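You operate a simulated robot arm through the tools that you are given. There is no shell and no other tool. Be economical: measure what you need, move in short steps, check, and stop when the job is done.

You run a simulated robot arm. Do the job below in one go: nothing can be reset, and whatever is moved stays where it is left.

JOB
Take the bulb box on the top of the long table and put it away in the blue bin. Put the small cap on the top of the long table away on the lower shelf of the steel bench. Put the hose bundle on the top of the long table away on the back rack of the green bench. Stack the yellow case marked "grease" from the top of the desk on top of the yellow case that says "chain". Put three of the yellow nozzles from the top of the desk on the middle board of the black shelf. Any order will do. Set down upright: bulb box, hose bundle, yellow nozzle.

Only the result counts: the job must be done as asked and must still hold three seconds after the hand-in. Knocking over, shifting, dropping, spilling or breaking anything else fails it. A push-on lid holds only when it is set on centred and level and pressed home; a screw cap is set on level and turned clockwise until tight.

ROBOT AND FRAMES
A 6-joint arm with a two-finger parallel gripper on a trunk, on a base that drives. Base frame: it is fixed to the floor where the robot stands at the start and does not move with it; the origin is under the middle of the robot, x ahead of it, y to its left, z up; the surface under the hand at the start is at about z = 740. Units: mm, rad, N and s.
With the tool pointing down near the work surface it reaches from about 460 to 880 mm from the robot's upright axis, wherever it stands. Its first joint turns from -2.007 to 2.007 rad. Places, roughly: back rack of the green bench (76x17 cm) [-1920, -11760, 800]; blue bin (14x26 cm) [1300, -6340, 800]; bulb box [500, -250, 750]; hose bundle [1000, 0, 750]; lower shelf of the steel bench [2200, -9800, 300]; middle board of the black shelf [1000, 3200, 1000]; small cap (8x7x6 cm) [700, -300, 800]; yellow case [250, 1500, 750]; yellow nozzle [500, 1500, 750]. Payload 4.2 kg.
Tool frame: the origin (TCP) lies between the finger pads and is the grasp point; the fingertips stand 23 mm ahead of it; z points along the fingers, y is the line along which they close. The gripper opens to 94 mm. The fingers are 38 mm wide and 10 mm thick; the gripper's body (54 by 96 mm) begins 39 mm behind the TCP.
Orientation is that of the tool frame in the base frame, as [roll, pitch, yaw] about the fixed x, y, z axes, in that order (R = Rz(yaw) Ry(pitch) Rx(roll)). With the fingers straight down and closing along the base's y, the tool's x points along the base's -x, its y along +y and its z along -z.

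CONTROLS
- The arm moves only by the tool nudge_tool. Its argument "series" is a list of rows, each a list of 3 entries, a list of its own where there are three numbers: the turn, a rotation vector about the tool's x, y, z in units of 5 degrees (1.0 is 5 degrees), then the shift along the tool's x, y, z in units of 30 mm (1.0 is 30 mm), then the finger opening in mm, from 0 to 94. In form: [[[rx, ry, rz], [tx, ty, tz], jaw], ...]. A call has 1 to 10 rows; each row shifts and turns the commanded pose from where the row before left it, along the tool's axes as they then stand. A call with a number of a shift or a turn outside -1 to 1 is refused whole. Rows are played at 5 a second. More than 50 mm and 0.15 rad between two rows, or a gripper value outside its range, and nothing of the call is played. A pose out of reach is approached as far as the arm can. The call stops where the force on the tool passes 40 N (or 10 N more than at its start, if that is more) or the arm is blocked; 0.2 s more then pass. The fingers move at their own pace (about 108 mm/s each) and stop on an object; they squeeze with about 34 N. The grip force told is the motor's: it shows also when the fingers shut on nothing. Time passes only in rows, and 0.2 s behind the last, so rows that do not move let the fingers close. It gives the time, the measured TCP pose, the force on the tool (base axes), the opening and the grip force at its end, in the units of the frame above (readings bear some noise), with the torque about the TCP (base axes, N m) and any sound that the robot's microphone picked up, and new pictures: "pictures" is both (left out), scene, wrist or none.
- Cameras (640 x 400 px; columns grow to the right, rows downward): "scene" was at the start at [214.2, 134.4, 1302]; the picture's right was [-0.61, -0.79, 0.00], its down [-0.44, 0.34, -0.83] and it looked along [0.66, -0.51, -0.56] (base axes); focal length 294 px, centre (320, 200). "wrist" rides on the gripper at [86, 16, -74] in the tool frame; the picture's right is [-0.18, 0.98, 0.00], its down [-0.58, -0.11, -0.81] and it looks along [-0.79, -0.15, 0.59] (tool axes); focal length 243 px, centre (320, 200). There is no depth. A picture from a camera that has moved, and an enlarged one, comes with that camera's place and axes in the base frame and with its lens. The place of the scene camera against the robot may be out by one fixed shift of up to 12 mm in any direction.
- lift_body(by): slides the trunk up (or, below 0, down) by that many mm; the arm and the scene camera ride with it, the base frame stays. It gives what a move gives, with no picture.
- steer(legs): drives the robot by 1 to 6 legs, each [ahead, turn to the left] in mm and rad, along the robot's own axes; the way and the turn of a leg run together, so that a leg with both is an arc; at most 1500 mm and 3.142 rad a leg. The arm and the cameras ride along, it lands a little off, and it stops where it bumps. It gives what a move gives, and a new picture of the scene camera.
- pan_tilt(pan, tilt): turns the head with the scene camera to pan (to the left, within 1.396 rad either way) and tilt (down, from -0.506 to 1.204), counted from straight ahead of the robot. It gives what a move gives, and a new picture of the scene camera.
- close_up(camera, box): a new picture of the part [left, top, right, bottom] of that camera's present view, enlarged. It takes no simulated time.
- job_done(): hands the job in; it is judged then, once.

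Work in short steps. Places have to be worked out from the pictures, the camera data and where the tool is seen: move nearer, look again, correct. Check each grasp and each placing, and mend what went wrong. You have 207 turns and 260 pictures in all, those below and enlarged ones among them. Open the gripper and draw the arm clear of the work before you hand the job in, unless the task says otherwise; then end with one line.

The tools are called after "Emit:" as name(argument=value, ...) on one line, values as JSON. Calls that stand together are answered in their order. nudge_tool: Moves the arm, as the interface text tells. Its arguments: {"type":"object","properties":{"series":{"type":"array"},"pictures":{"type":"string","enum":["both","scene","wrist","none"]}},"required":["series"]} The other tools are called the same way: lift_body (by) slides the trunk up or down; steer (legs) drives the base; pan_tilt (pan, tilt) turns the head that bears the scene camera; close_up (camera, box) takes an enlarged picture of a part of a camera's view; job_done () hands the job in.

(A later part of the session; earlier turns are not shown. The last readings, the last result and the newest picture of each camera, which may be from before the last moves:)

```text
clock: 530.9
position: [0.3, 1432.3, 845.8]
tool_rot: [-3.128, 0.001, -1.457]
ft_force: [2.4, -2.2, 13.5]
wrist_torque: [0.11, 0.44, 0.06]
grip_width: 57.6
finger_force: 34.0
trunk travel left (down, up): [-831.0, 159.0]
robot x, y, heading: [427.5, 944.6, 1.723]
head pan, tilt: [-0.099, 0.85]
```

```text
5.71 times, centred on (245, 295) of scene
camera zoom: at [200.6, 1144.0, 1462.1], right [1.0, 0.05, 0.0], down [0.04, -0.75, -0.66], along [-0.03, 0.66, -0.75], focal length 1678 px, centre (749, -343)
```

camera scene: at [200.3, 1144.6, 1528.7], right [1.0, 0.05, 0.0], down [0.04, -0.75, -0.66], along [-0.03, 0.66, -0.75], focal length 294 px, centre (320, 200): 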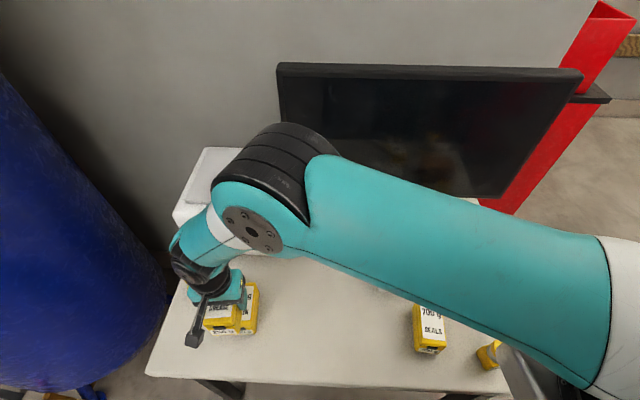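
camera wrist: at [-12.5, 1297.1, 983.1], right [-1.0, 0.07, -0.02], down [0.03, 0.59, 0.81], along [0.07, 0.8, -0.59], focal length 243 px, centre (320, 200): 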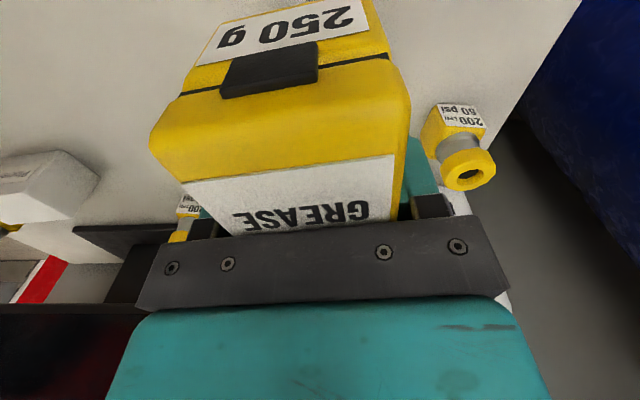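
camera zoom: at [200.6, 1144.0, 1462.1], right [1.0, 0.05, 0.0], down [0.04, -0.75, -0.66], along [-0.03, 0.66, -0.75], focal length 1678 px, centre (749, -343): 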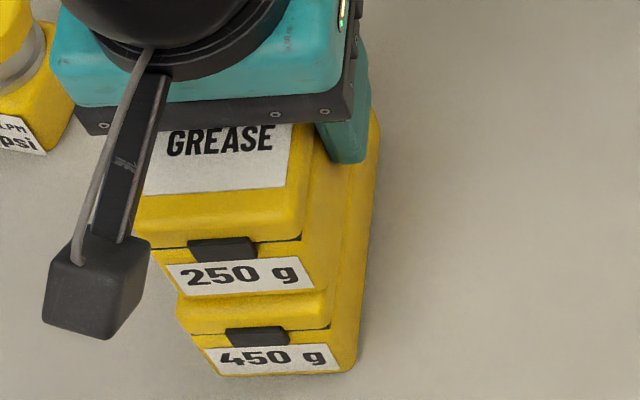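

Aligned. Release and lift away.

Emit:
nudge_tool(series=[[[0, 0, 0], [0, 0, 0], 80], [[0, 0, 0], [0, 0, 0], 80], [[0, 0, 0], [0, 0, -0.5], 80], [[0, 0, 0], [0, 0, -1], 80], [[0, 0, 0], [0, 0, -1], 80], [[0, 0, 0], [0, 0, -1], 80], [[0, 0, 0], [0, 0, -1], 80]], pictures="both")

```text
clock: 532.5
position: [-0.2, 1432.9, 976.8]
tool_rot: [-3.125, 0.001, -1.456]
ft_force: [-1.1, -0.1, -0.2]
wrist_torque: [0.01, -0.02, 0.0]
grip_width: 80.1
finger_force: 0.1
trunk travel left (down, up): [-831.0, 159.0]
robot x, y, heading: [424.1, 943.4, 1.724]
head pan, tilt: [-0.099, 0.85]
camera scene: at [200.0, 1144.7, 1461.6], right [1.0, 0.05, 0.0], down [0.04, -0.75, -0.66], along [-0.03, 0.66, -0.75], focal length 294 px, centre (320, 200)
camera wrist: at [-8.0, 1344.4, 1051.6], right [-1.0, 0.07, -0.02], down [0.03, 0.59, 0.81], along [0.07, 0.8, -0.59], focal length 243 px, centre (320, 200)
```

scene: 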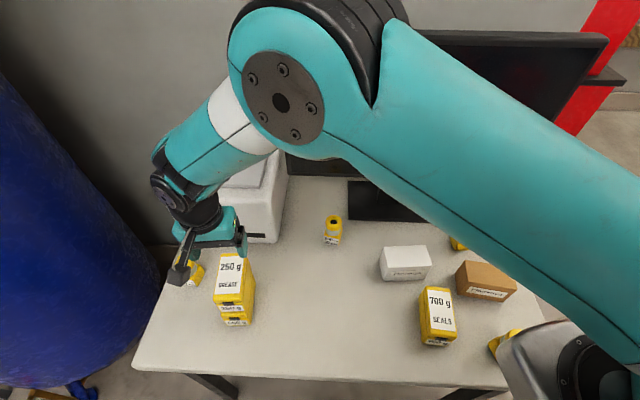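
wrist: 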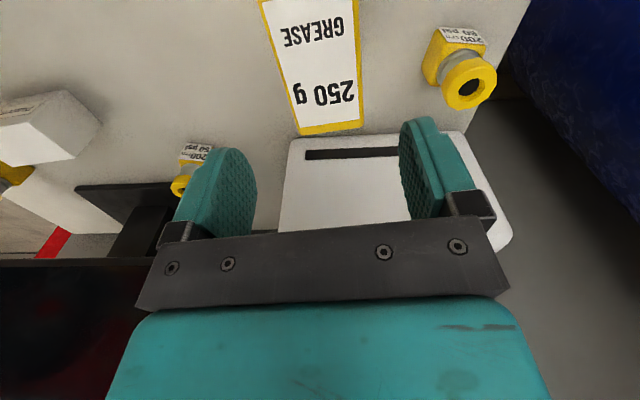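

The stack is good. Now I look closely at the nozzles.

Emit:
close_up(camera="wrist", box=[400, 0, 540, 120])

Emit:
close_up(camera="scene", box=[290, 200, 380, 260])

```text
3.33 times, centred on (470, 60) of wrist
camera zoom: at [-8.0, 1344.4, 1051.6], right [-1.0, 0.07, -0.02], down [0.03, 0.59, 0.81], along [0.07, 0.8, -0.59], focal length 809 px, centre (-180, 667)
```

zoom: 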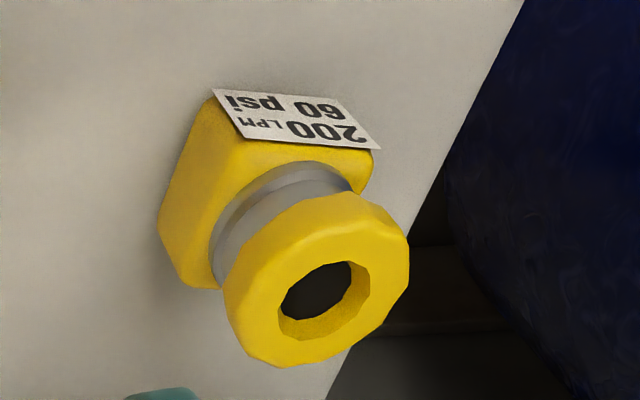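

```text
6.67 times, centred on (335, 230) of scene
camera zoom: at [200.0, 1144.7, 1461.6], right [1.0, 0.05, 0.0], down [0.04, -0.75, -0.66], along [-0.03, 0.66, -0.75], focal length 1957 px, centre (220, 0)
```

zoom: 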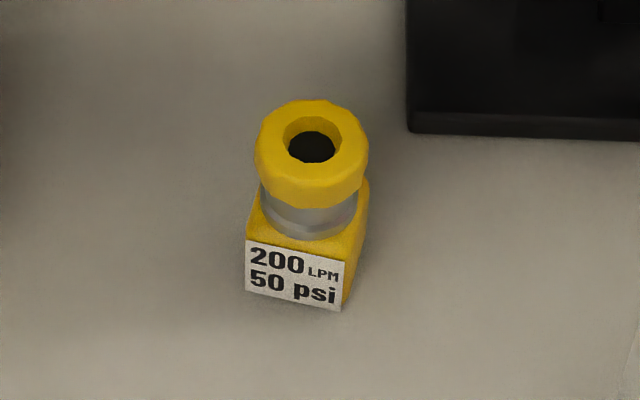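

I take the middle-back nozzle first: centre ≈(215,1630), gripping its top ring (z≈806) with the hand tilted. First position and yaw.

Emit:
nudge_tool(series=[[[0, 0, 0], [-0.24, -0.87, 0], 75], [[0, 0, 0], [-0.24, -0.87, 0], 75], [[0, 0, 0], [-0.24, -0.87, 0], 75], [[0, 0, 0], [-0.24, -0.87, 0], 75], [[0, 0, 0], [-0.24, -0.87, 0], 75], [[0, 0, 0], [-0.24, -0.87, 0], 75], [[0, 0, 1], [0, 0, 0], 75], [[0, 0, 1], [0, 0, 0], 75], [[0, 0, 1], [0, 0, 0], 75], [[0, 0, 0.94], [0, 0, 0], 75]], pictures="none")

Emit:
nudge_tool(series=[[[0, -1, 0], [0, 0, 0], 75], [[0, -1, 0], [0, 0, 0], 75], [[0, -1, 0], [0, 0, 0], 75], [[0, -1, 0], [0, 0, 0], 75], [[0, -1, 0], [0, 0, 0], 75], [[0, -1, 0], [0, 0, 0], 75], [[0, -1, 0], [0, 0, 0], 75], [[0, -1, 0], [0, 0, 0], 75]], pictures="wrist")

```text
clock: 534.7
position: [149.5, 1493.2, 981.3]
tool_rot: [-3.126, 0.007, -1.803]
ft_force: [-0.2, -0.1, 0.0]
wrist_torque: [-0.02, 0.01, 0.01]
grip_width: 75.0
finger_force: 0.1
trunk travel left (down, up): [-831.0, 159.0]
robot x, y, heading: [431.0, 944.7, 1.722]
head pan, tilt: [-0.099, 0.85]
```

```text
clock: 536.5
position: [150.2, 1492.9, 981.5]
tool_rot: [-3.122, 0.703, -1.789]
ft_force: [0.5, -0.7, -0.6]
wrist_torque: [-0.02, 0.01, -0.05]
grip_width: 75.2
finger_force: 0.2
trunk travel left (down, up): [-831.0, 159.0]
robot x, y, heading: [427.1, 946.8, 1.724]
head pan, tilt: [-0.099, 0.85]
camera wrist: at [108.3, 1385.0, 982.1], right [-0.93, 0.36, 0.1], down [0.07, -0.1, 0.99], along [0.37, 0.93, 0.07], focal length 243 px, centre (320, 200)
```

wrist: 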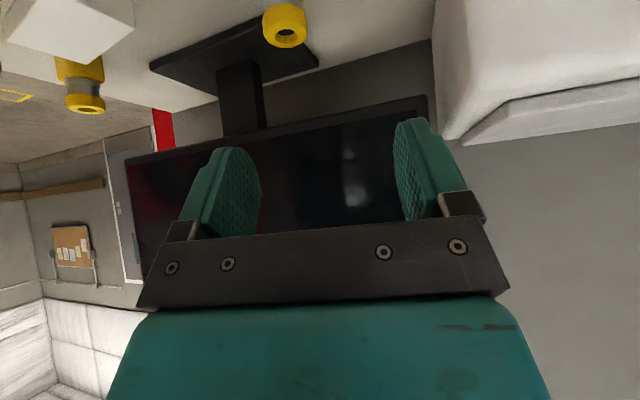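

Emit:
nudge_tool(series=[[[0, 0, 0], [-0.07, -0.69, 0], 75], [[0, 0, 0], [0, -0.68, 0], 75], [[0, 0, 0], [0, 0, 1], 75], [[0, 0, 0], [0, 0, 1], 75], [[0, 0, 0], [0, 0, 1], 75], [[0, 0, 0], [0, 0, 1], 75], [[0, 0, 0], [0, 0, 1], 75]], pictures="wrist")

```text
clock: 538.1
position: [213.6, 1580.2, 869.7]
tool_rot: [-3.122, 0.704, -1.79]
ft_force: [-0.5, 0.1, 0.2]
wrist_torque: [0.0, -0.01, -0.01]
grip_width: 75.1
finger_force: 0.1
trunk travel left (down, up): [-831.0, 159.0]
robot x, y, heading: [428.5, 947.5, 1.72]
head pan, tilt: [-0.099, 0.85]
camera wrist: at [170.5, 1472.1, 870.1], right [-0.93, 0.36, 0.1], down [0.07, -0.1, 0.99], along [0.37, 0.93, 0.06], focal length 243 px, centre (320, 200)
```

wrist: 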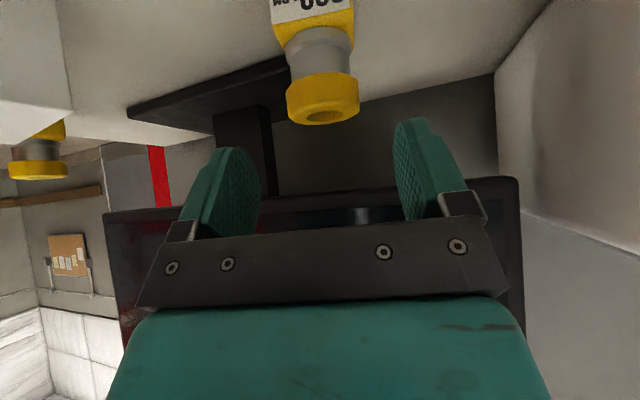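

Ring centre ≈(221,1628,812). Final approach and close.

Emit:
nudge_tool(series=[[[0, 0, 0], [0, 0.1, 0.85], 75], [[0, 0, 0], [0, 0, 0.85], 75], [[0, 0, 0], [0, 0, 0.8], 75], [[0, 0, 0], [0, 0, 0], 25], [[0, 0, 0], [0, 0, 0], 25], [[0, 0, 0], [0, 0, 0], 25]], pictures="wrist")

```text
clock: 539.5
position: [223.0, 1625.1, 811.0]
tool_rot: [-3.12, 0.704, -1.789]
ft_force: [0.1, 0.6, -0.3]
wrist_torque: [0.05, -0.04, -0.01]
grip_width: 45.4
finger_force: 33.8
trunk travel left (down, up): [-831.0, 159.0]
robot x, y, heading: [427.5, 945.3, 1.72]
head pan, tilt: [-0.099, 0.85]
camera wrist: at [180.2, 1518.5, 811.6], right [-0.93, 0.36, 0.1], down [0.07, -0.1, 0.99], along [0.37, 0.93, 0.06], focal length 243 px, centre (320, 200)
```

wrist: 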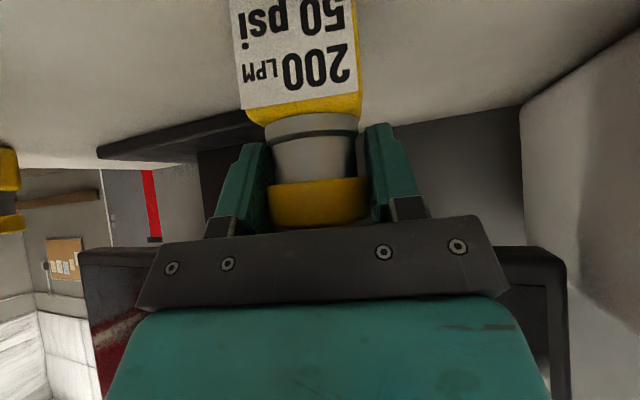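

Nozzle gripped (45 mm). I lift, draw the hand back and up, then check.

Emit:
lift_body(by=150)

Emit:
nudge_tool(series=[[[0, 0, 0], [0, 0, -1], 25], [[0, 0, 0], [0, 0, -1], 25], [[0, 0, 0], [0, 0, -1], 25], [[0, 0, 0], [0, 0, -1], 25], [[0, 0, 0], [0, 0, -1], 25]], pictures="wrist")

Emit:
steer(legs=[[0, 1.42]])

```text
clock: 541.2
position: [222.9, 1626.7, 961.9]
tool_rot: [-3.121, 0.703, -1.788]
ft_force: [0.0, -0.2, -2.3]
wrist_torque: [0.01, 0.0, -0.02]
grip_width: 45.8
finger_force: 34.1
trunk travel left (down, up): [-981.0, 9.0]
robot x, y, heading: [424.5, 945.4, 1.722]
head pan, tilt: [-0.099, 0.85]
```

```text
clock: 542.4
position: [198.8, 1531.5, 1074.5]
tool_rot: [-3.122, 0.703, -1.789]
ft_force: [-0.1, 0.5, -2.5]
wrist_torque: [0.04, -0.01, -0.02]
grip_width: 45.7
finger_force: 34.0
trunk travel left (down, up): [-981.0, 9.0]
robot x, y, heading: [431.3, 944.2, 1.721]
head pan, tilt: [-0.099, 0.85]
camera wrist: at [156.1, 1424.6, 1074.7], right [-0.93, 0.36, 0.1], down [0.07, -0.1, 0.99], along [0.37, 0.93, 0.06], focal length 243 px, centre (320, 200)
```

wrist: 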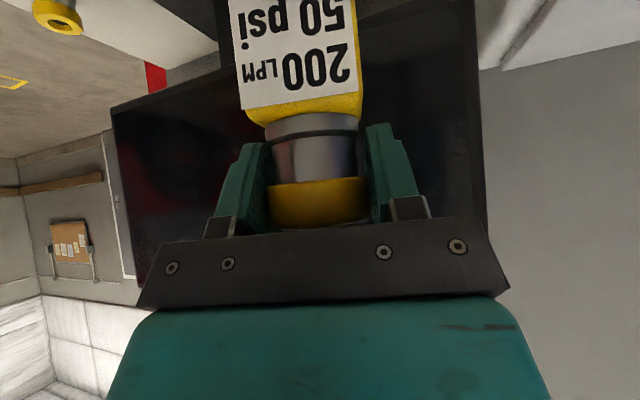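

```text
clock: 546.4
position: [-181.7, 780.1, 1074.3]
tool_rot: [-3.12, 0.703, -0.327]
ft_force: [-0.3, -0.2, -2.4]
wrist_torque: [-0.01, 0.0, -0.01]
grip_width: 45.5
finger_force: 34.4
trunk travel left (down, up): [-981.0, 9.0]
robot x, y, heading: [428.3, 941.3, -3.099]
head pan, tilt: [-0.099, 0.85]
camera scene: at [197.8, 748.8, 1611.7], right [0.06, 1.0, 0.0], down [0.75, -0.04, -0.66], along [-0.66, 0.04, -0.75], focal length 294 px, centre (320, 200)
```

scene: 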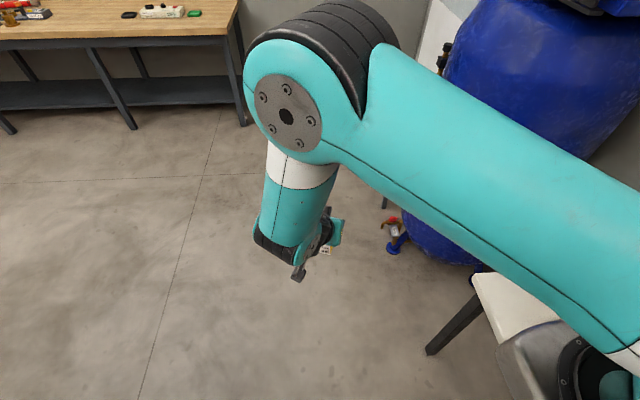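

Held. I reverse out along the lane, then go north toward the black shelf.

Emit:
steer(legs=[[0, -0.03], [-1500, 0], [-80, 0], [0, -1.58]])

Emit:
pan_tilt(pan=0.4, tilt=0.3)

```text
clock: 559.0
position: [1940.3, 1573.2, 1074.2]
tool_rot: [-3.119, 0.702, -2.013]
ft_force: [-0.1, -0.8, -2.1]
wrist_torque: [-0.02, 0.0, -0.01]
grip_width: 45.3
finger_force: 34.2
trunk travel left (down, up): [-981.0, 9.0]
robot x, y, heading: [2030.1, 944.9, 1.497]
head pan, tilt: [-0.099, 0.85]
camera scene: at [1854.8, 1194.2, 1611.7], right [0.98, -0.17, 0.0], down [-0.13, -0.74, -0.66], along [0.11, 0.65, -0.75], focal length 294 px, centre (320, 200)
```

scene: 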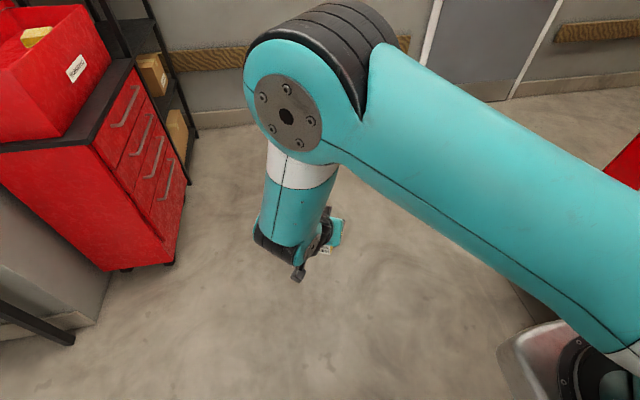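

```text
clock: 559.9
position: [1939.7, 1572.8, 1073.7]
tool_rot: [-3.12, 0.704, -2.013]
ft_force: [0.6, 0.3, -2.3]
wrist_torque: [0.04, -0.01, 0.02]
grip_width: 45.0
finger_force: 33.7
trunk travel left (down, up): [-981.0, 9.0]
robot x, y, heading: [2033.5, 944.5, 1.498]
head pan, tilt: [0.4, 0.3]
camera scene: at [1811.5, 1205.7, 1660.0], right [0.95, 0.32, 0.0], down [0.09, -0.28, -0.95], along [-0.31, 0.9, -0.3], focal length 294 px, centre (320, 200)
```

scene: 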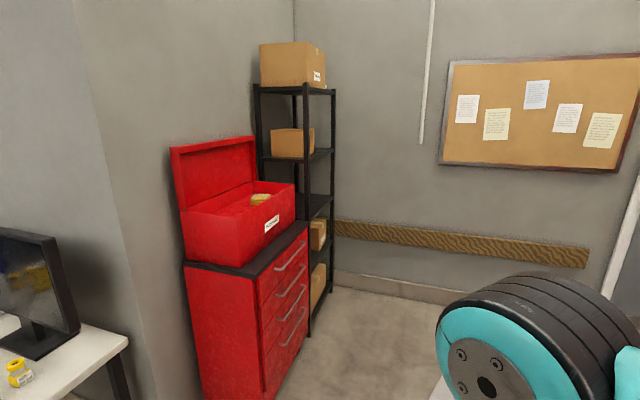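

The middle (third) board of the black shelf is empty; its east face is at x≈1143, y 2917…3540. I drive up and turn to face it.

Emit:
pan_tilt(pan=0.0, tilt=0.5)

Emit:
steer(legs=[[0, 0.09], [1500, 0], [500, 0], [0, 1.55]])

```text
clock: 560.8
position: [1941.4, 1574.4, 1074.2]
tool_rot: [-3.12, 0.703, -2.013]
ft_force: [0.0, 0.5, -2.5]
wrist_torque: [-0.01, -0.01, -0.02]
grip_width: 45.3
finger_force: 33.9
trunk travel left (down, up): [-981.0, 9.0]
robot x, y, heading: [2033.3, 948.4, 1.498]
head pan, tilt: [0.0, 0.499]
camera scene: at [1848.0, 1208.0, 1641.7], right [1.0, -0.07, 0.0], down [-0.03, -0.48, -0.88], along [0.06, 0.88, -0.48], focal length 294 px, centre (320, 200)
```

scene: 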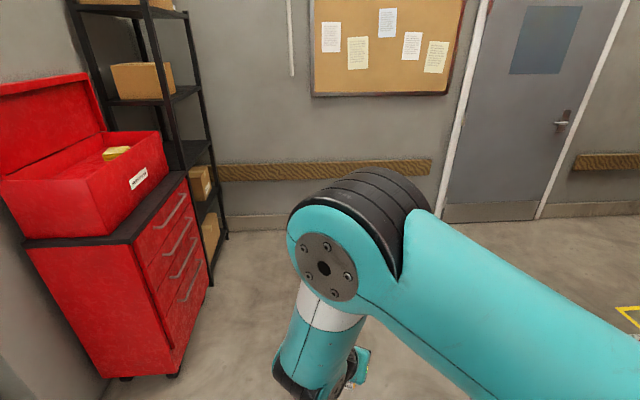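

```text
clock: 575.2
position: [1323.1, 2753.0, 1074.4]
tool_rot: [-3.12, 0.702, -0.251]
ft_force: [-0.1, -0.3, -3.3]
wrist_torque: [0.02, 0.01, 0.0]
grip_width: 45.6
finger_force: 33.9
trunk travel left (down, up): [-981.0, 9.0]
robot x, y, heading: [1919.9, 2963.3, -3.029]
head pan, tilt: [0.0, 0.499]
camera scene: at [1691.9, 2741.5, 1641.7], right [-0.12, 0.99, 0.0], down [0.48, 0.06, -0.88], along [-0.87, -0.1, -0.48], focal length 294 px, centre (320, 200)
```

scene: 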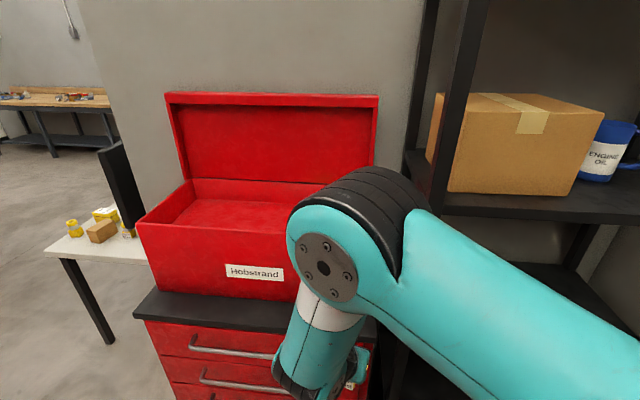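

I reposition a bit north so the shelf is straight ahead.

Emit:
steer(legs=[[-70, 0], [0, -1.2], [240, 0], [0, 1.08]])

Emit:
nudge_tool(series=[[[-0.67, 0, -0.79], [0, 0, 0], 25], [[-0.67, 0, -0.79], [0, 0, 0], 25], [[-0.67, 0, -0.79], [0, 0, 0], 25], [[-0.67, 0, -0.79], [0, 0, 0], 25], [[0, 0, 0], [0, -1, 0], 25], [[0, 0, 0], [0, -1, 0], 25], [[0, 0, 0], [0, -1, 0], 25], [[0, 0, 0], [0, -1, 0], 25], [[0, 0, 0], [0, -1, 0], 25], [[0, 0, 0], [0, -1, 0], 25]], pictures="both")

```text
clock: 580.4
position: [1510.1, 3602.2, 1072.4]
tool_rot: [-3.116, 0.686, -1.469]
ft_force: [-0.1, -1.3, -3.0]
wrist_torque: [0.02, -0.03, -0.05]
grip_width: 45.5
finger_force: 33.7
trunk travel left (down, up): [-981.0, 9.0]
robot x, y, heading: [1909.1, 3120.7, 2.038]
head pan, tilt: [0.0, 0.499]
stopped in leg 3: the force on the tool passed its limit at 234 N (the readings are from after the stop); the commanded pose is now the measured one
camera scene: at [1618.7, 3251.3, 1641.5], right [0.89, 0.45, 0.0], down [0.22, -0.43, -0.88], along [-0.4, 0.78, -0.48], focal length 294 px, centre (320, 200)
```

scene: 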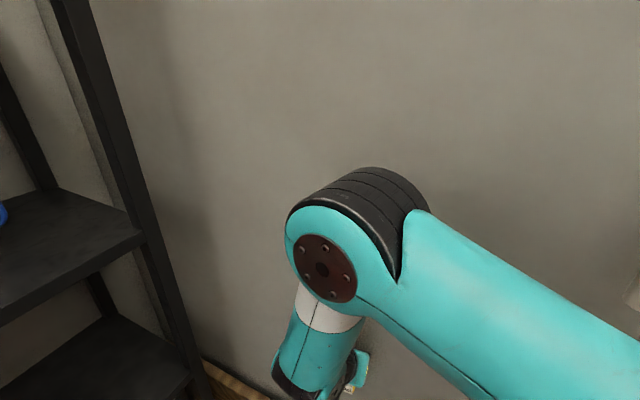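

```text
clock: 581.0
position: [1515.9, 3598.3, 1071.1]
tool_rot: [-3.109, 0.672, -1.284]
ft_force: [4.1, -14.1, 8.6]
wrist_torque: [0.34, -0.29, -0.5]
grip_width: 45.4
finger_force: 34.2
trunk travel left (down, up): [-981.0, 9.0]
robot x, y, heading: [1913.1, 3122.1, 2.041]
head pan, tilt: [0.0, 0.499]
stopped in row 3: the force on the tool passed its limit at 46 N (the readings are from after the stop); the commanded pose is now the measured one
camera scene: at [1619.7, 3249.8, 1642.1], right [0.89, 0.45, 0.0], down [0.22, -0.43, -0.88], along [-0.4, 0.78, -0.48], focal length 294 px, centre (320, 200)
camera wrist: at [1529.2, 3483.4, 1074.1], right [-0.99, -0.12, 0.09], down [0.09, -0.02, 1.0], along [-0.12, 0.99, 0.04], focal length 243 px, centre (320, 200)
```

scene: 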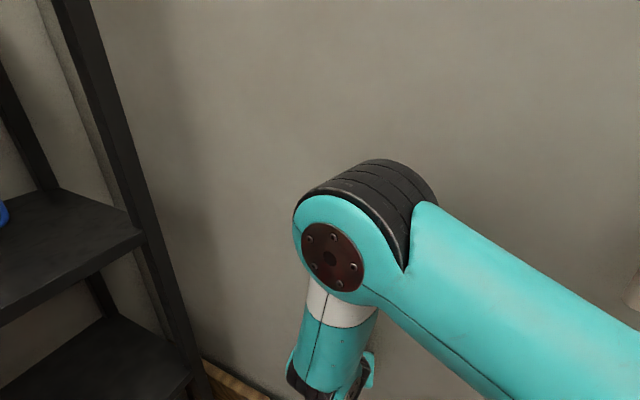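
wrist: 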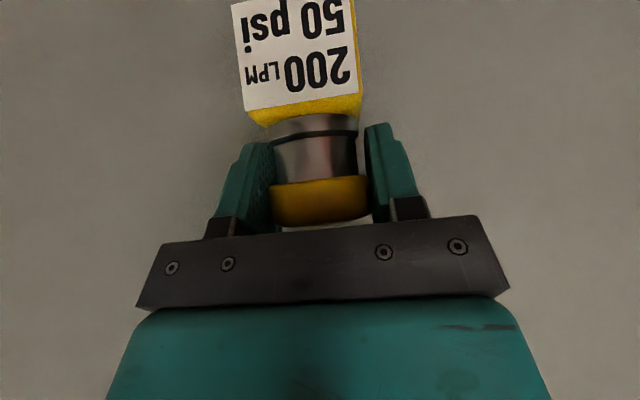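

The nozzle touched the back wall (y≈3640). I back away and turn left.

Emit:
steer(legs=[[-80, 0], [0, 1.09]])

Emit:
close_up(camera="wrist", box=[160, 0, 480, 260])

```text
clock: 584.8
position: [1338.5, 2922.5, 1071.3]
tool_rot: [-3.108, 0.674, -0.195]
ft_force: [0.8, 0.8, -2.6]
wrist_torque: [0.0, -0.02, 0.01]
grip_width: 45.3
finger_force: 33.8
trunk travel left (down, up): [-981.0, 9.0]
robot x, y, heading: [1945.0, 3050.4, 3.13]
head pan, tilt: [0.0, 0.499]
camera scene: at [1692.2, 2860.8, 1641.7], right [0.01, 1.0, 0.0], down [0.48, -0.01, -0.88], along [-0.88, 0.01, -0.48], focal length 294 px, centre (320, 200)
```

scene: 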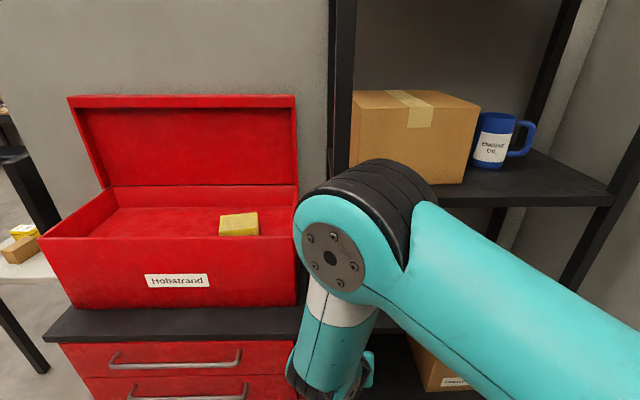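

```text
1.54 times, centred on (320, 130) of wrist
camera zoom: at [1445.7, 2881.4, 1073.6], right [-0.35, -0.93, 0.09], down [0.07, 0.07, 1.0], along [-0.93, 0.35, 0.04], focal length 373 px, centre (320, 308)
```

zoom: 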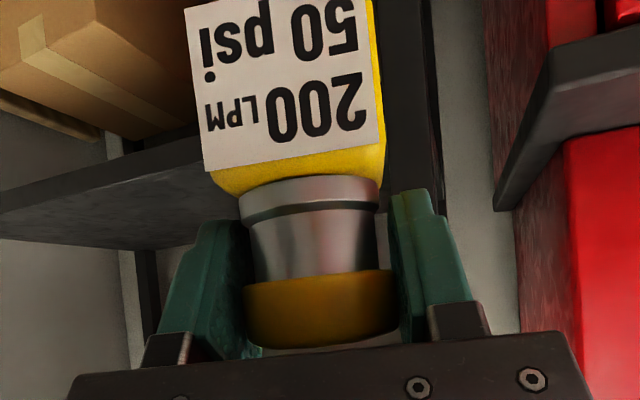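

The nozzle kept its attitude in the grip. I square the hand and move it sideways to the right, in front of the shelf.

Emit:
nudge_tool(series=[[[-0.7, -0.18, -0.87], [0, 0, 0], 25], [[-0.7, -0.17, -0.87], [0, 0, 0], 25], [[0, 0, 0], [0, -1, 0], 25], [[0, 0, 0], [0, -1, 0], 25], [[0, 0, 0], [0, -1, 0], 25], [[0, 0, 0], [0, -1, 0], 25], [[0, 0, 0], [0, -1, 0], 25], [[0, 0, 0], [0, -1, 0], 25], [[0, 0, 0], [0, -1, 0], 25], [[0, 0, 0], [0, -1, 0], 25]], pictures="none")

Emit:
pan_tilt(pan=-0.1, tilt=0.7)

Emit:
close_up(camera="wrist", box=[0, 0, 640, 400])

```text
clock: 587.0
position: [1342.4, 3161.9, 1076.9]
tool_rot: [-3.107, 0.699, 0.0]
ft_force: [0.1, -0.8, -2.0]
wrist_torque: [0.02, 0.03, -0.02]
grip_width: 45.5
finger_force: 33.3
trunk travel left (down, up): [-981.0, 9.0]
robot x, y, heading: [1949.6, 3051.1, 3.128]
head pan, tilt: [0.0, 0.499]
```

```text
clock: 587.7
position: [1341.4, 3163.1, 1075.7]
tool_rot: [-3.106, 0.7, 0.001]
ft_force: [-1.1, -1.0, -1.8]
wrist_torque: [0.01, 0.01, -0.02]
grip_width: 45.4
finger_force: 33.8
trunk travel left (down, up): [-981.0, 9.0]
robot x, y, heading: [1946.7, 3049.9, 3.127]
head pan, tilt: [-0.099, 0.7]
camera scene: at [1698.7, 2869.2, 1624.0], right [0.11, 0.99, 0.0], down [0.64, -0.07, -0.77], along [-0.76, 0.09, -0.64], focal length 294 px, centre (320, 200)
```

scene: 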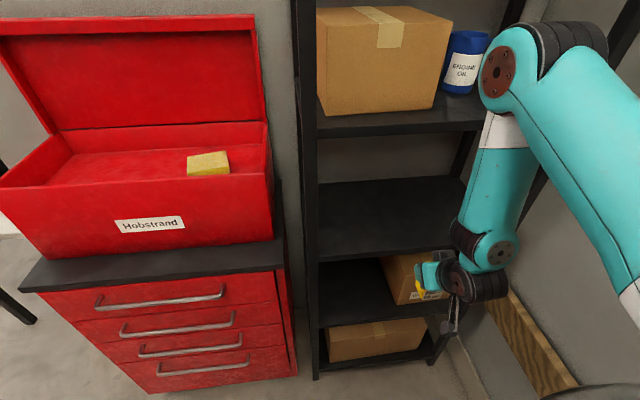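

```text
1.00 times, centred on (320, 200) of wrist (not enlarged: the box is as wide or as high as the picture)
camera zoom: at [1455.3, 3143.1, 1076.4], right [-0.16, -0.98, 0.09], down [0.08, 0.08, 0.99], along [-0.98, 0.17, 0.06], focal length 243 px, centre (320, 200)
```

zoom: 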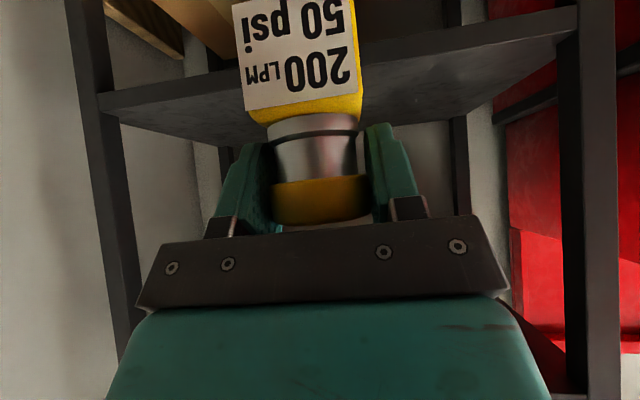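

The middle board is at z≈930, edge x≈1129, y 2910…3510, with ~390 mm headroom. I close in 75 mm and extend the hand over the board in steps, watching the elbow.

Emit:
steer(legs=[[75, 0]])

Emit:
nudge_tool(series=[[[0, 0, 0], [-0.6, -0.8, 0.5], 25], [[0, 0, 0], [-0.6, -0.8, 0.5], 25], [[0, 0, 0], [-0.6, -0.8, 0.5], 25], [[0, 0, 0], [-0.6, -0.8, 0.5], 25]], pictures="scene")

```text
clock: 588.8
position: [1267.6, 3163.7, 1075.1]
tool_rot: [-3.108, 0.7, 0.003]
ft_force: [-0.5, -0.7, -2.1]
wrist_torque: [-0.02, 0.01, 0.0]
grip_width: 45.4
finger_force: 34.3
trunk travel left (down, up): [-981.0, 9.0]
robot x, y, heading: [1870.4, 3049.8, 3.125]
head pan, tilt: [-0.099, 0.7]
camera scene: at [1624.5, 2870.5, 1624.0], right [0.11, 0.99, 0.0], down [0.64, -0.07, -0.77], along [-0.76, 0.09, -0.64], focal length 294 px, centre (320, 200)
```

scene: 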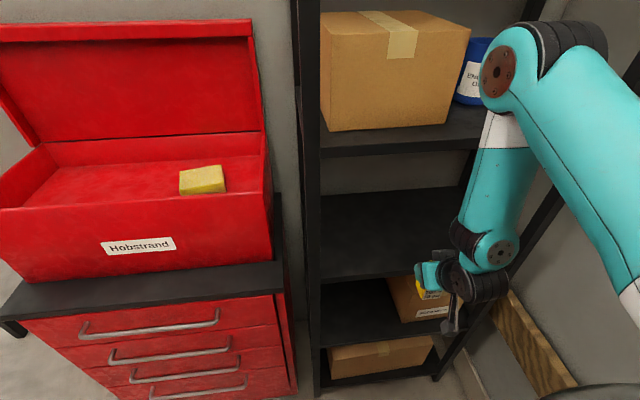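

```text
clock: 589.8
position: [1176.6, 3258.8, 1078.6]
tool_rot: [-3.106, 0.697, 0.002]
ft_force: [-0.6, -0.1, -2.4]
wrist_torque: [0.03, 0.01, 0.0]
grip_width: 45.4
finger_force: 34.2
trunk travel left (down, up): [-981.0, 9.0]
robot x, y, heading: [1871.7, 3055.4, 3.126]
head pan, tilt: [-0.099, 0.7]
camera scene: at [1624.3, 2870.3, 1623.9], right [0.11, 0.99, 0.0], down [0.64, -0.07, -0.76], along [-0.76, 0.09, -0.64], focal length 294 px, centre (320, 200)
```

scene: 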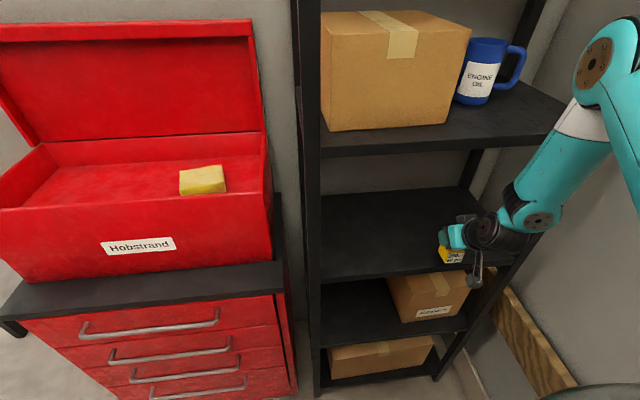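

The wrist sits offset toward the north post, so I'll place at y≈3240 instead. Extending in.

Emit:
nudge_tool(series=[[[0, 0, 0], [-0.745, 0.16, 0.63], 25], [[0, 0, 0], [-0.745, 0.16, 0.63], 25], [[0, 0, 0], [-0.745, 0.16, 0.63], 25], [[0, 0, 0], [-0.745, 0.16, 0.63], 25]], pictures="both")

```text
clock: 590.8
position: [1062.3, 3245.5, 1079.0]
tool_rot: [-3.109, 0.696, -0.001]
ft_force: [-0.4, 0.1, -2.3]
wrist_torque: [0.02, -0.01, -0.03]
grip_width: 45.5
finger_force: 33.8
trunk travel left (down, up): [-981.0, 9.0]
robot x, y, heading: [1870.7, 3052.3, 3.124]
head pan, tilt: [-0.099, 0.7]
camera scene: at [1626.4, 2871.0, 1624.2], right [0.12, 0.99, 0.0], down [0.64, -0.07, -0.77], along [-0.76, 0.09, -0.64], focal length 294 px, centre (320, 200)
camera wrist: at [1176.1, 3226.5, 1079.7], right [-0.16, -0.98, 0.09], down [0.07, 0.08, 0.99], along [-0.98, 0.17, 0.06], focal length 243 px, centre (320, 200)
```

scene: 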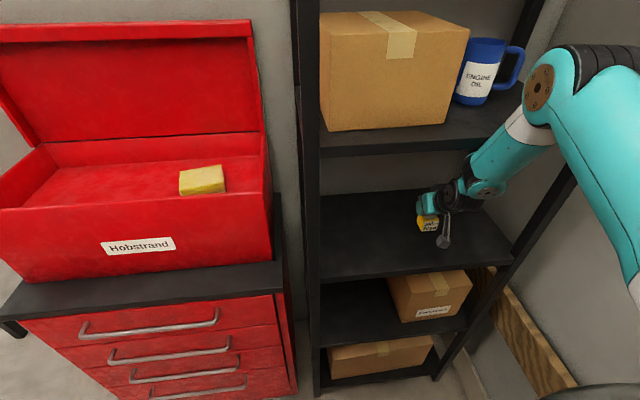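
wrist: 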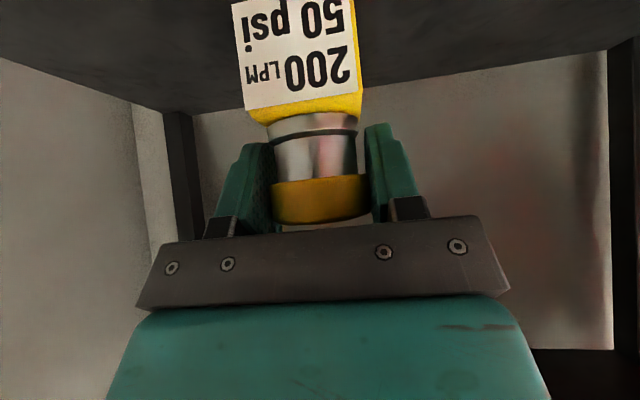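

Over the board. Lowering.

Emit:
lift_body(by=-66)

Emit:
lift_body(by=-5)

Emit:
lift_body(by=-4)

Emit:
close_up(camera="wrist", box=[160, 0, 480, 200])

```text
clock: 591.8
position: [1056.5, 3244.7, 1017.8]
tool_rot: [-3.106, 0.713, 0.001]
ft_force: [-6.7, 2.1, 27.9]
wrist_torque: [-0.5, 0.54, 0.01]
grip_width: 45.6
finger_force: 33.7
trunk travel left (down, up): [-915.0, 75.0]
robot x, y, heading: [1868.4, 3051.0, 3.129]
head pan, tilt: [-0.099, 0.7]
```

```text
clock: 592.4
position: [1058.9, 3245.0, 1009.1]
tool_rot: [-3.106, 0.7, 0.001]
ft_force: [-0.2, 2.9, 27.1]
wrist_torque: [-0.53, -0.14, 0.01]
grip_width: 45.7
finger_force: 34.1
trunk travel left (down, up): [-910.0, 80.0]
robot x, y, heading: [1869.9, 3049.8, 3.129]
head pan, tilt: [-0.099, 0.7]
```

```text
clock: 592.9
position: [1059.7, 3245.1, 1004.8]
tool_rot: [-3.106, 0.703, 0.002]
ft_force: [0.3, 3.4, 26.7]
wrist_torque: [-0.53, 0.03, -0.01]
grip_width: 45.7
finger_force: 33.9
trunk travel left (down, up): [-906.0, 84.0]
robot x, y, heading: [1870.8, 3053.5, 3.125]
head pan, tilt: [-0.099, 0.7]
```

```text
2.00 times, centred on (320, 100) of wrist
camera zoom: at [1173.4, 3226.0, 1006.1], right [-0.16, -0.98, 0.09], down [0.08, 0.08, 0.99], along [-0.98, 0.17, 0.06], focal length 485 px, centre (320, 400)
```

zoom: 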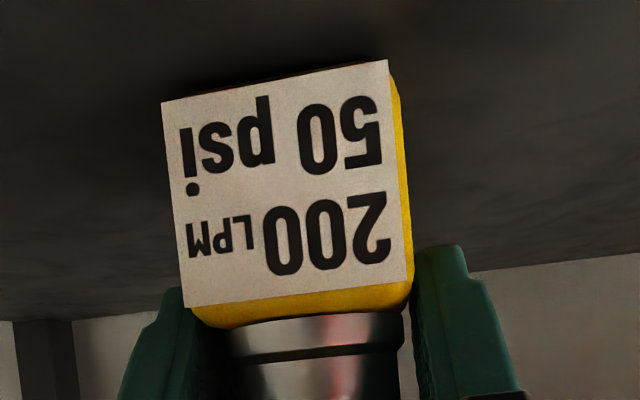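

In contact (the nozzle stands on the board). Release and withdraw along the tool axis.

Emit:
nudge_tool(series=[[[0, 0, 0], [0, 0, 0], 70], [[0, 0, 0], [0, 0, 0], 70], [[0, 0, 0], [0.2, 0, -0.6], 70], [[0, 0, 0], [0.3, 0, -0.9], 70], [[0, 0, 0], [0.3, 0, -0.9], 70], [[0, 0, 0], [0.3, 0, -0.9], 70], [[0, 0, 0], [0.5, 0, -0.8], 70], [[0, 0, 0], [0.5, 0, -0.8], 70]], pictures="both")

```text
clock: 594.7
position: [1200.7, 3239.6, 1078.6]
tool_rot: [-3.107, 0.699, 0.002]
ft_force: [-0.3, 0.0, -0.3]
wrist_torque: [0.0, 0.01, 0.02]
grip_width: 70.1
finger_force: 0.0
trunk travel left (down, up): [-906.0, 84.0]
robot x, y, heading: [1874.3, 3052.1, 3.128]
head pan, tilt: [-0.099, 0.7]
camera scene: at [1624.0, 2870.6, 1548.9], right [0.11, 0.99, 0.0], down [0.64, -0.07, -0.76], along [-0.76, 0.09, -0.64], focal length 294 px, centre (320, 200)
camera wrist: at [1314.3, 3220.8, 1078.5], right [-0.16, -0.98, 0.09], down [0.08, 0.08, 0.99], along [-0.98, 0.17, 0.06], focal length 243 px, centre (320, 200)
```

scene: 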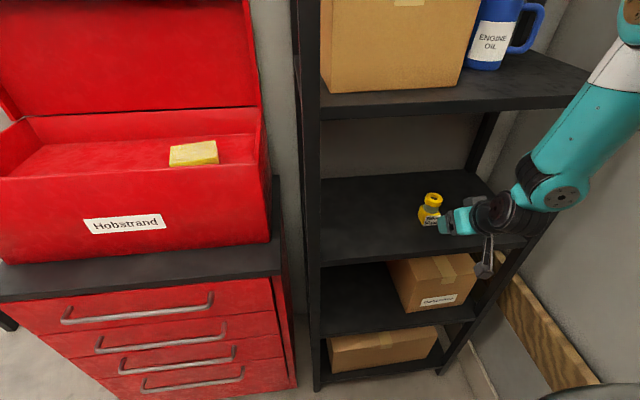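
wrist: 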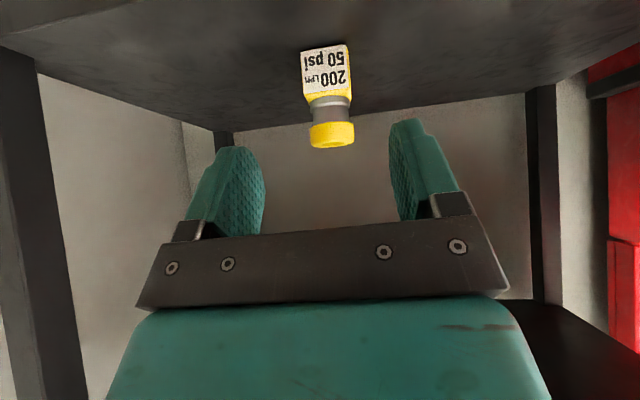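

First nozzle stands on the middle board. I draw the hand in, drive out and south to the east end of the desk for the next ones.

Emit:
nudge_tool(series=[[[0, 0, 0], [0.76, 0, -0.64], 70], [[0, 0, 0], [0.76, 0.9, -0.64], 70], [[0, 0, 0], [0.76, 0.9, -0.64], 70], [[0, 0, 0], [0.76, 0.9, -0.64], 70], [[0, 0, 0], [0, 1, 0], 70]], pictures="none")

Emit:
pan_tilt(pan=0.0, tilt=0.6)

Emit:
steer(legs=[[-150, 0], [0, 1.571], [1560, 0], [0, -1.571]])

```text
clock: 595.9
position: [1291.1, 3127.1, 1059.7]
tool_rot: [-3.104, 0.701, 0.004]
ft_force: [-0.4, 0.3, 0.2]
wrist_torque: [-0.05, 0.0, 0.03]
grip_width: 70.1
finger_force: 0.1
out of reach, approached as far as the arm can: row 4
trunk travel left (down, up): [-906.0, 84.0]
robot x, y, heading: [1871.1, 3049.0, 3.127]
head pan, tilt: [-0.099, 0.7]
```

```text
clock: 596.6
position: [1290.9, 3125.7, 1060.4]
tool_rot: [-3.107, 0.699, 0.002]
ft_force: [0.0, -0.1, 0.4]
wrist_torque: [-0.03, 0.02, 0.0]
grip_width: 70.2
finger_force: 0.1
trunk travel left (down, up): [-906.0, 84.0]
robot x, y, heading: [1872.2, 3052.4, 3.125]
head pan, tilt: [0.0, 0.6]
camera scene: at [1620.4, 2862.2, 1557.6], right [0.02, 1.0, 0.0], down [0.57, -0.01, -0.82], along [-0.82, 0.01, -0.57], focal length 294 px, centre (320, 200)
```

scene: 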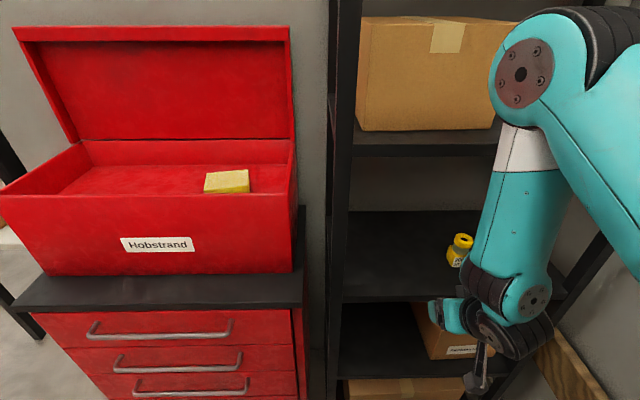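

```text
refused: 1560 is not a number from -1500 to 1500
```

Emit:
steer(legs=[[-150, 0], [0, 1.571], [1500, 0], [60, 0], [0, -1.571]])

```text
clock: 613.1
position: [1395.5, 1562.9, 1059.8]
tool_rot: [-3.107, 0.7, 0.007]
ft_force: [-0.1, -0.4, 0.2]
wrist_torque: [0.0, 0.01, 0.0]
grip_width: 70.0
finger_force: 0.0
trunk travel left (down, up): [-906.0, 84.0]
robot x, y, heading: [1976.9, 1493.1, 3.135]
head pan, tilt: [0.0, 0.6]
camera scene: at [1726.2, 1300.9, 1557.6], right [0.01, 1.0, 0.0], down [0.56, -0.01, -0.83], along [-0.83, 0.01, -0.56], focal length 294 px, centre (320, 200)
```

scene: 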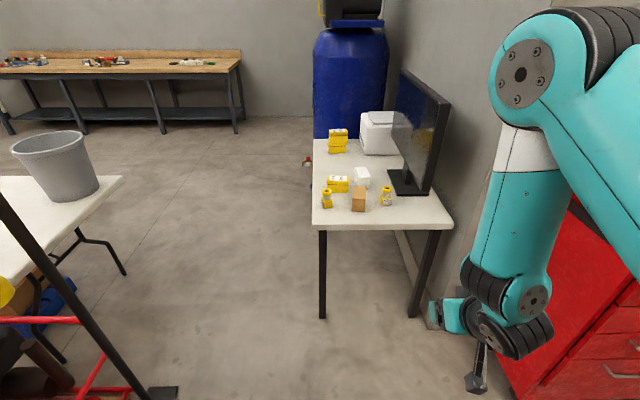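

Nozzles N3 ≈(590,1622) and N4 ≈(610,1347) are at the desk's east end. I drive up to it.

Emit:
lift_body(by=-75)

Emit:
steer(legs=[[735, 0.0]])

Emit:
close_up(camera="wrist", box=[0, 0, 640, 400])

```text
clock: 614.2
position: [1395.5, 1562.1, 986.4]
tool_rot: [-3.106, 0.7, 0.008]
ft_force: [0.3, 0.6, -0.7]
wrist_torque: [0.02, 0.02, 0.03]
grip_width: 69.9
finger_force: 0.1
trunk travel left (down, up): [-831.0, 159.0]
robot x, y, heading: [1973.7, 1492.7, 3.133]
head pan, tilt: [0.0, 0.6]
```

```text
clock: 618.2
position: [659.7, 1572.5, 986.3]
tool_rot: [-3.107, 0.698, 0.005]
ft_force: [1.0, -0.4, 0.1]
wrist_torque: [-0.02, 0.01, 0.03]
grip_width: 69.8
finger_force: 0.1
trunk travel left (down, up): [-831.0, 159.0]
robot x, y, heading: [1240.2, 1500.8, 3.132]
head pan, tilt: [0.0, 0.6]
camera scene: at [989.1, 1309.4, 1482.6], right [0.01, 1.0, 0.0], down [0.56, -0.01, -0.83], along [-0.82, 0.01, -0.56], focal length 294 px, centre (320, 200)
```

scene: 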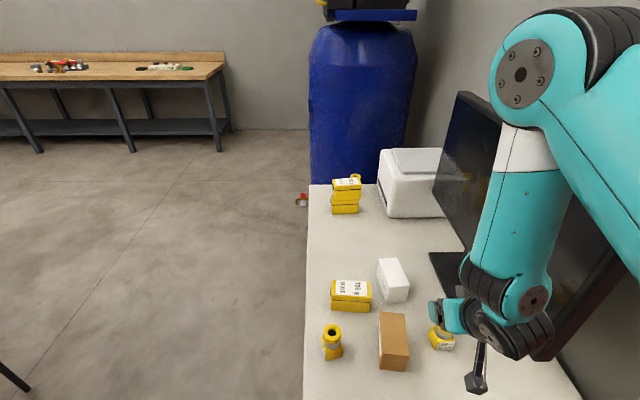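

```text
1.00 times, centred on (320, 200) of wrist (not enlarged: the box is as wide or as high as the picture)
camera zoom: at [772.4, 1553.4, 986.5], right [-0.16, -0.98, 0.09], down [0.08, 0.08, 0.99], along [-0.98, 0.16, 0.06], focal length 243 px, centre (320, 200)
```

zoom: 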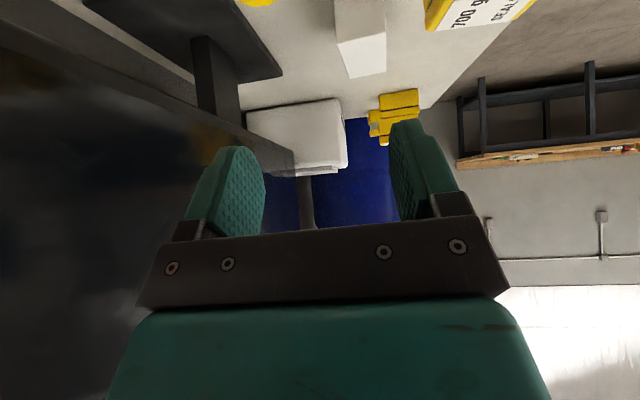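

I take N4 first (free access). Move the hand in front of it.

Emit:
nudge_tool(series=[[[0, 0, 0], [0.2, 0.95, 0], 75], [[0, 0, 0], [0.2, 0.95, 0], 75], [[0, 0, 0], [0.2, 0.95, 0], 75], [[0, 0, 0], [0.2, 0.95, 0], 75], [[0, 0, 0], [0.2, 0.95, 0], 75], [[0, 0, 0], [0.2, 0.95, 0], 75], [[0, 0, 0], [0.2, 0.95, 0], 75], [[0, 0, 0], [0.2, 0.95, 0], 75]], pictures="both")

```text
clock: 620.0
position: [691.7, 1344.0, 948.8]
tool_rot: [-3.106, 0.698, 0.004]
ft_force: [-0.1, 0.3, 0.0]
wrist_torque: [0.01, 0.01, 0.02]
grip_width: 75.1
finger_force: 0.1
trunk travel left (down, up): [-831.0, 159.0]
robot x, y, heading: [1240.1, 1499.7, 3.13]
head pan, tilt: [0.0, 0.6]
camera scene: at [988.9, 1309.6, 1482.6], right [0.01, 1.0, 0.0], down [0.56, -0.01, -0.82], along [-0.82, 0.01, -0.57], focal length 294 px, centre (320, 200)
camera wrist: at [805.2, 1325.8, 949.3], right [-0.16, -0.98, 0.09], down [0.08, 0.08, 0.99], along [-0.98, 0.17, 0.06], focal length 243 px, centre (320, 200)
```

scene: 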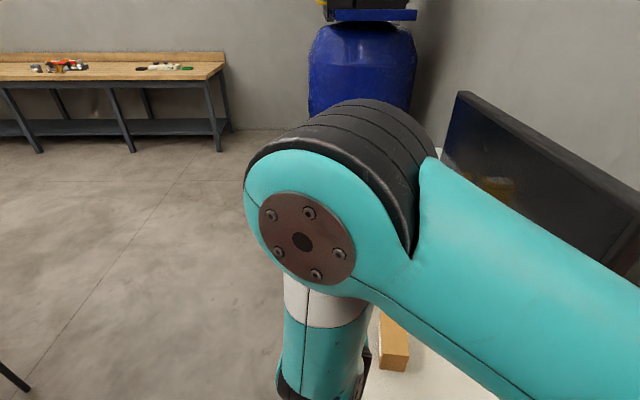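
wrist: 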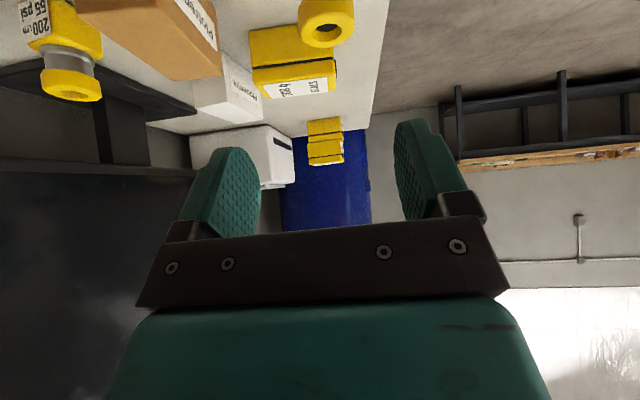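

N4 ring centre ≈(587,1344). Approach and grasp.

Emit:
nudge_tool(series=[[[0, 0, 0], [0.2, 0, 0.95], 75], [[0, 0, 0], [0, 0, 0.95], 75], [[0, 0, 0], [0, 0, 0.95], 75]], pictures="wrist")

```text
clock: 620.8
position: [641.8, 1349.7, 880.6]
tool_rot: [-3.108, 0.699, 0.004]
ft_force: [0.3, -1.8, 0.4]
wrist_torque: [0.01, 0.02, 0.0]
grip_width: 75.1
finger_force: 0.1
trunk travel left (down, up): [-831.0, 159.0]
robot x, y, heading: [1239.3, 1501.5, 3.129]
head pan, tilt: [0.0, 0.6]
camera wrist: at [754.9, 1330.8, 882.0], right [-0.16, -0.98, 0.09], down [0.08, 0.08, 0.99], along [-0.98, 0.16, 0.06], focal length 243 px, centre (320, 200)
```

wrist: 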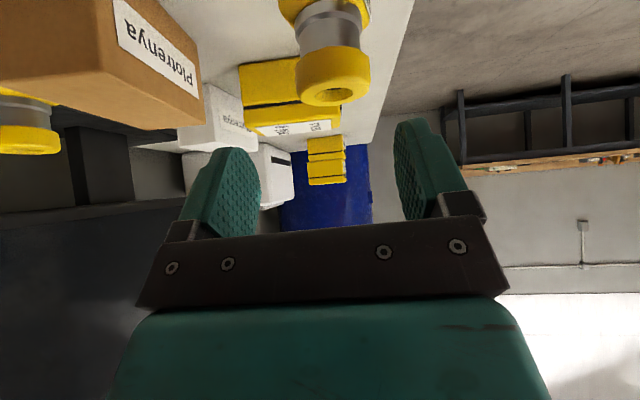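

Emit:
nudge_tool(series=[[[0, 0, 0], [0.15, 0.36, 0.9], 75], [[0, 0, 0], [0, 0, 0.93], 75], [[0, 0, 0], [0, 0, 0.93], 75], [[0, 0, 0], [0, 0, 0], 25], [[0, 0, 0], [0, 0, 0], 25], [[0, 0, 0], [0, 0, 0], 25]], pictures="wrist")

```text
clock: 622.2
position: [590.6, 1338.3, 812.2]
tool_rot: [-3.106, 0.7, 0.003]
ft_force: [1.1, -1.5, 1.2]
wrist_torque: [-0.18, 0.0, 0.02]
grip_width: 46.9
finger_force: 34.3
trunk travel left (down, up): [-831.0, 159.0]
robot x, y, heading: [1238.4, 1501.0, 3.128]
head pan, tilt: [0.0, 0.6]
camera wrist: at [704.1, 1319.6, 813.3], right [-0.16, -0.98, 0.09], down [0.08, 0.08, 0.99], along [-0.98, 0.16, 0.06], focal length 243 px, centre (320, 200)
```

wrist: 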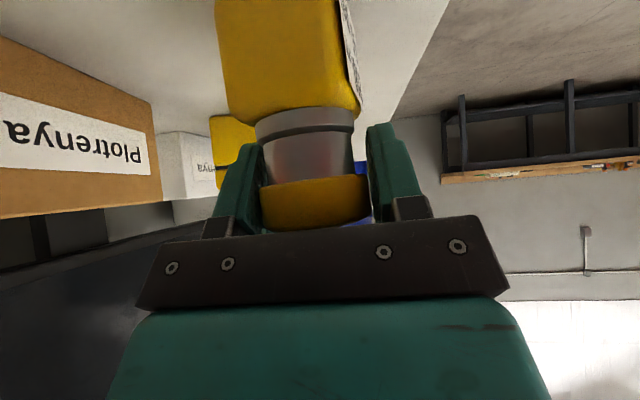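

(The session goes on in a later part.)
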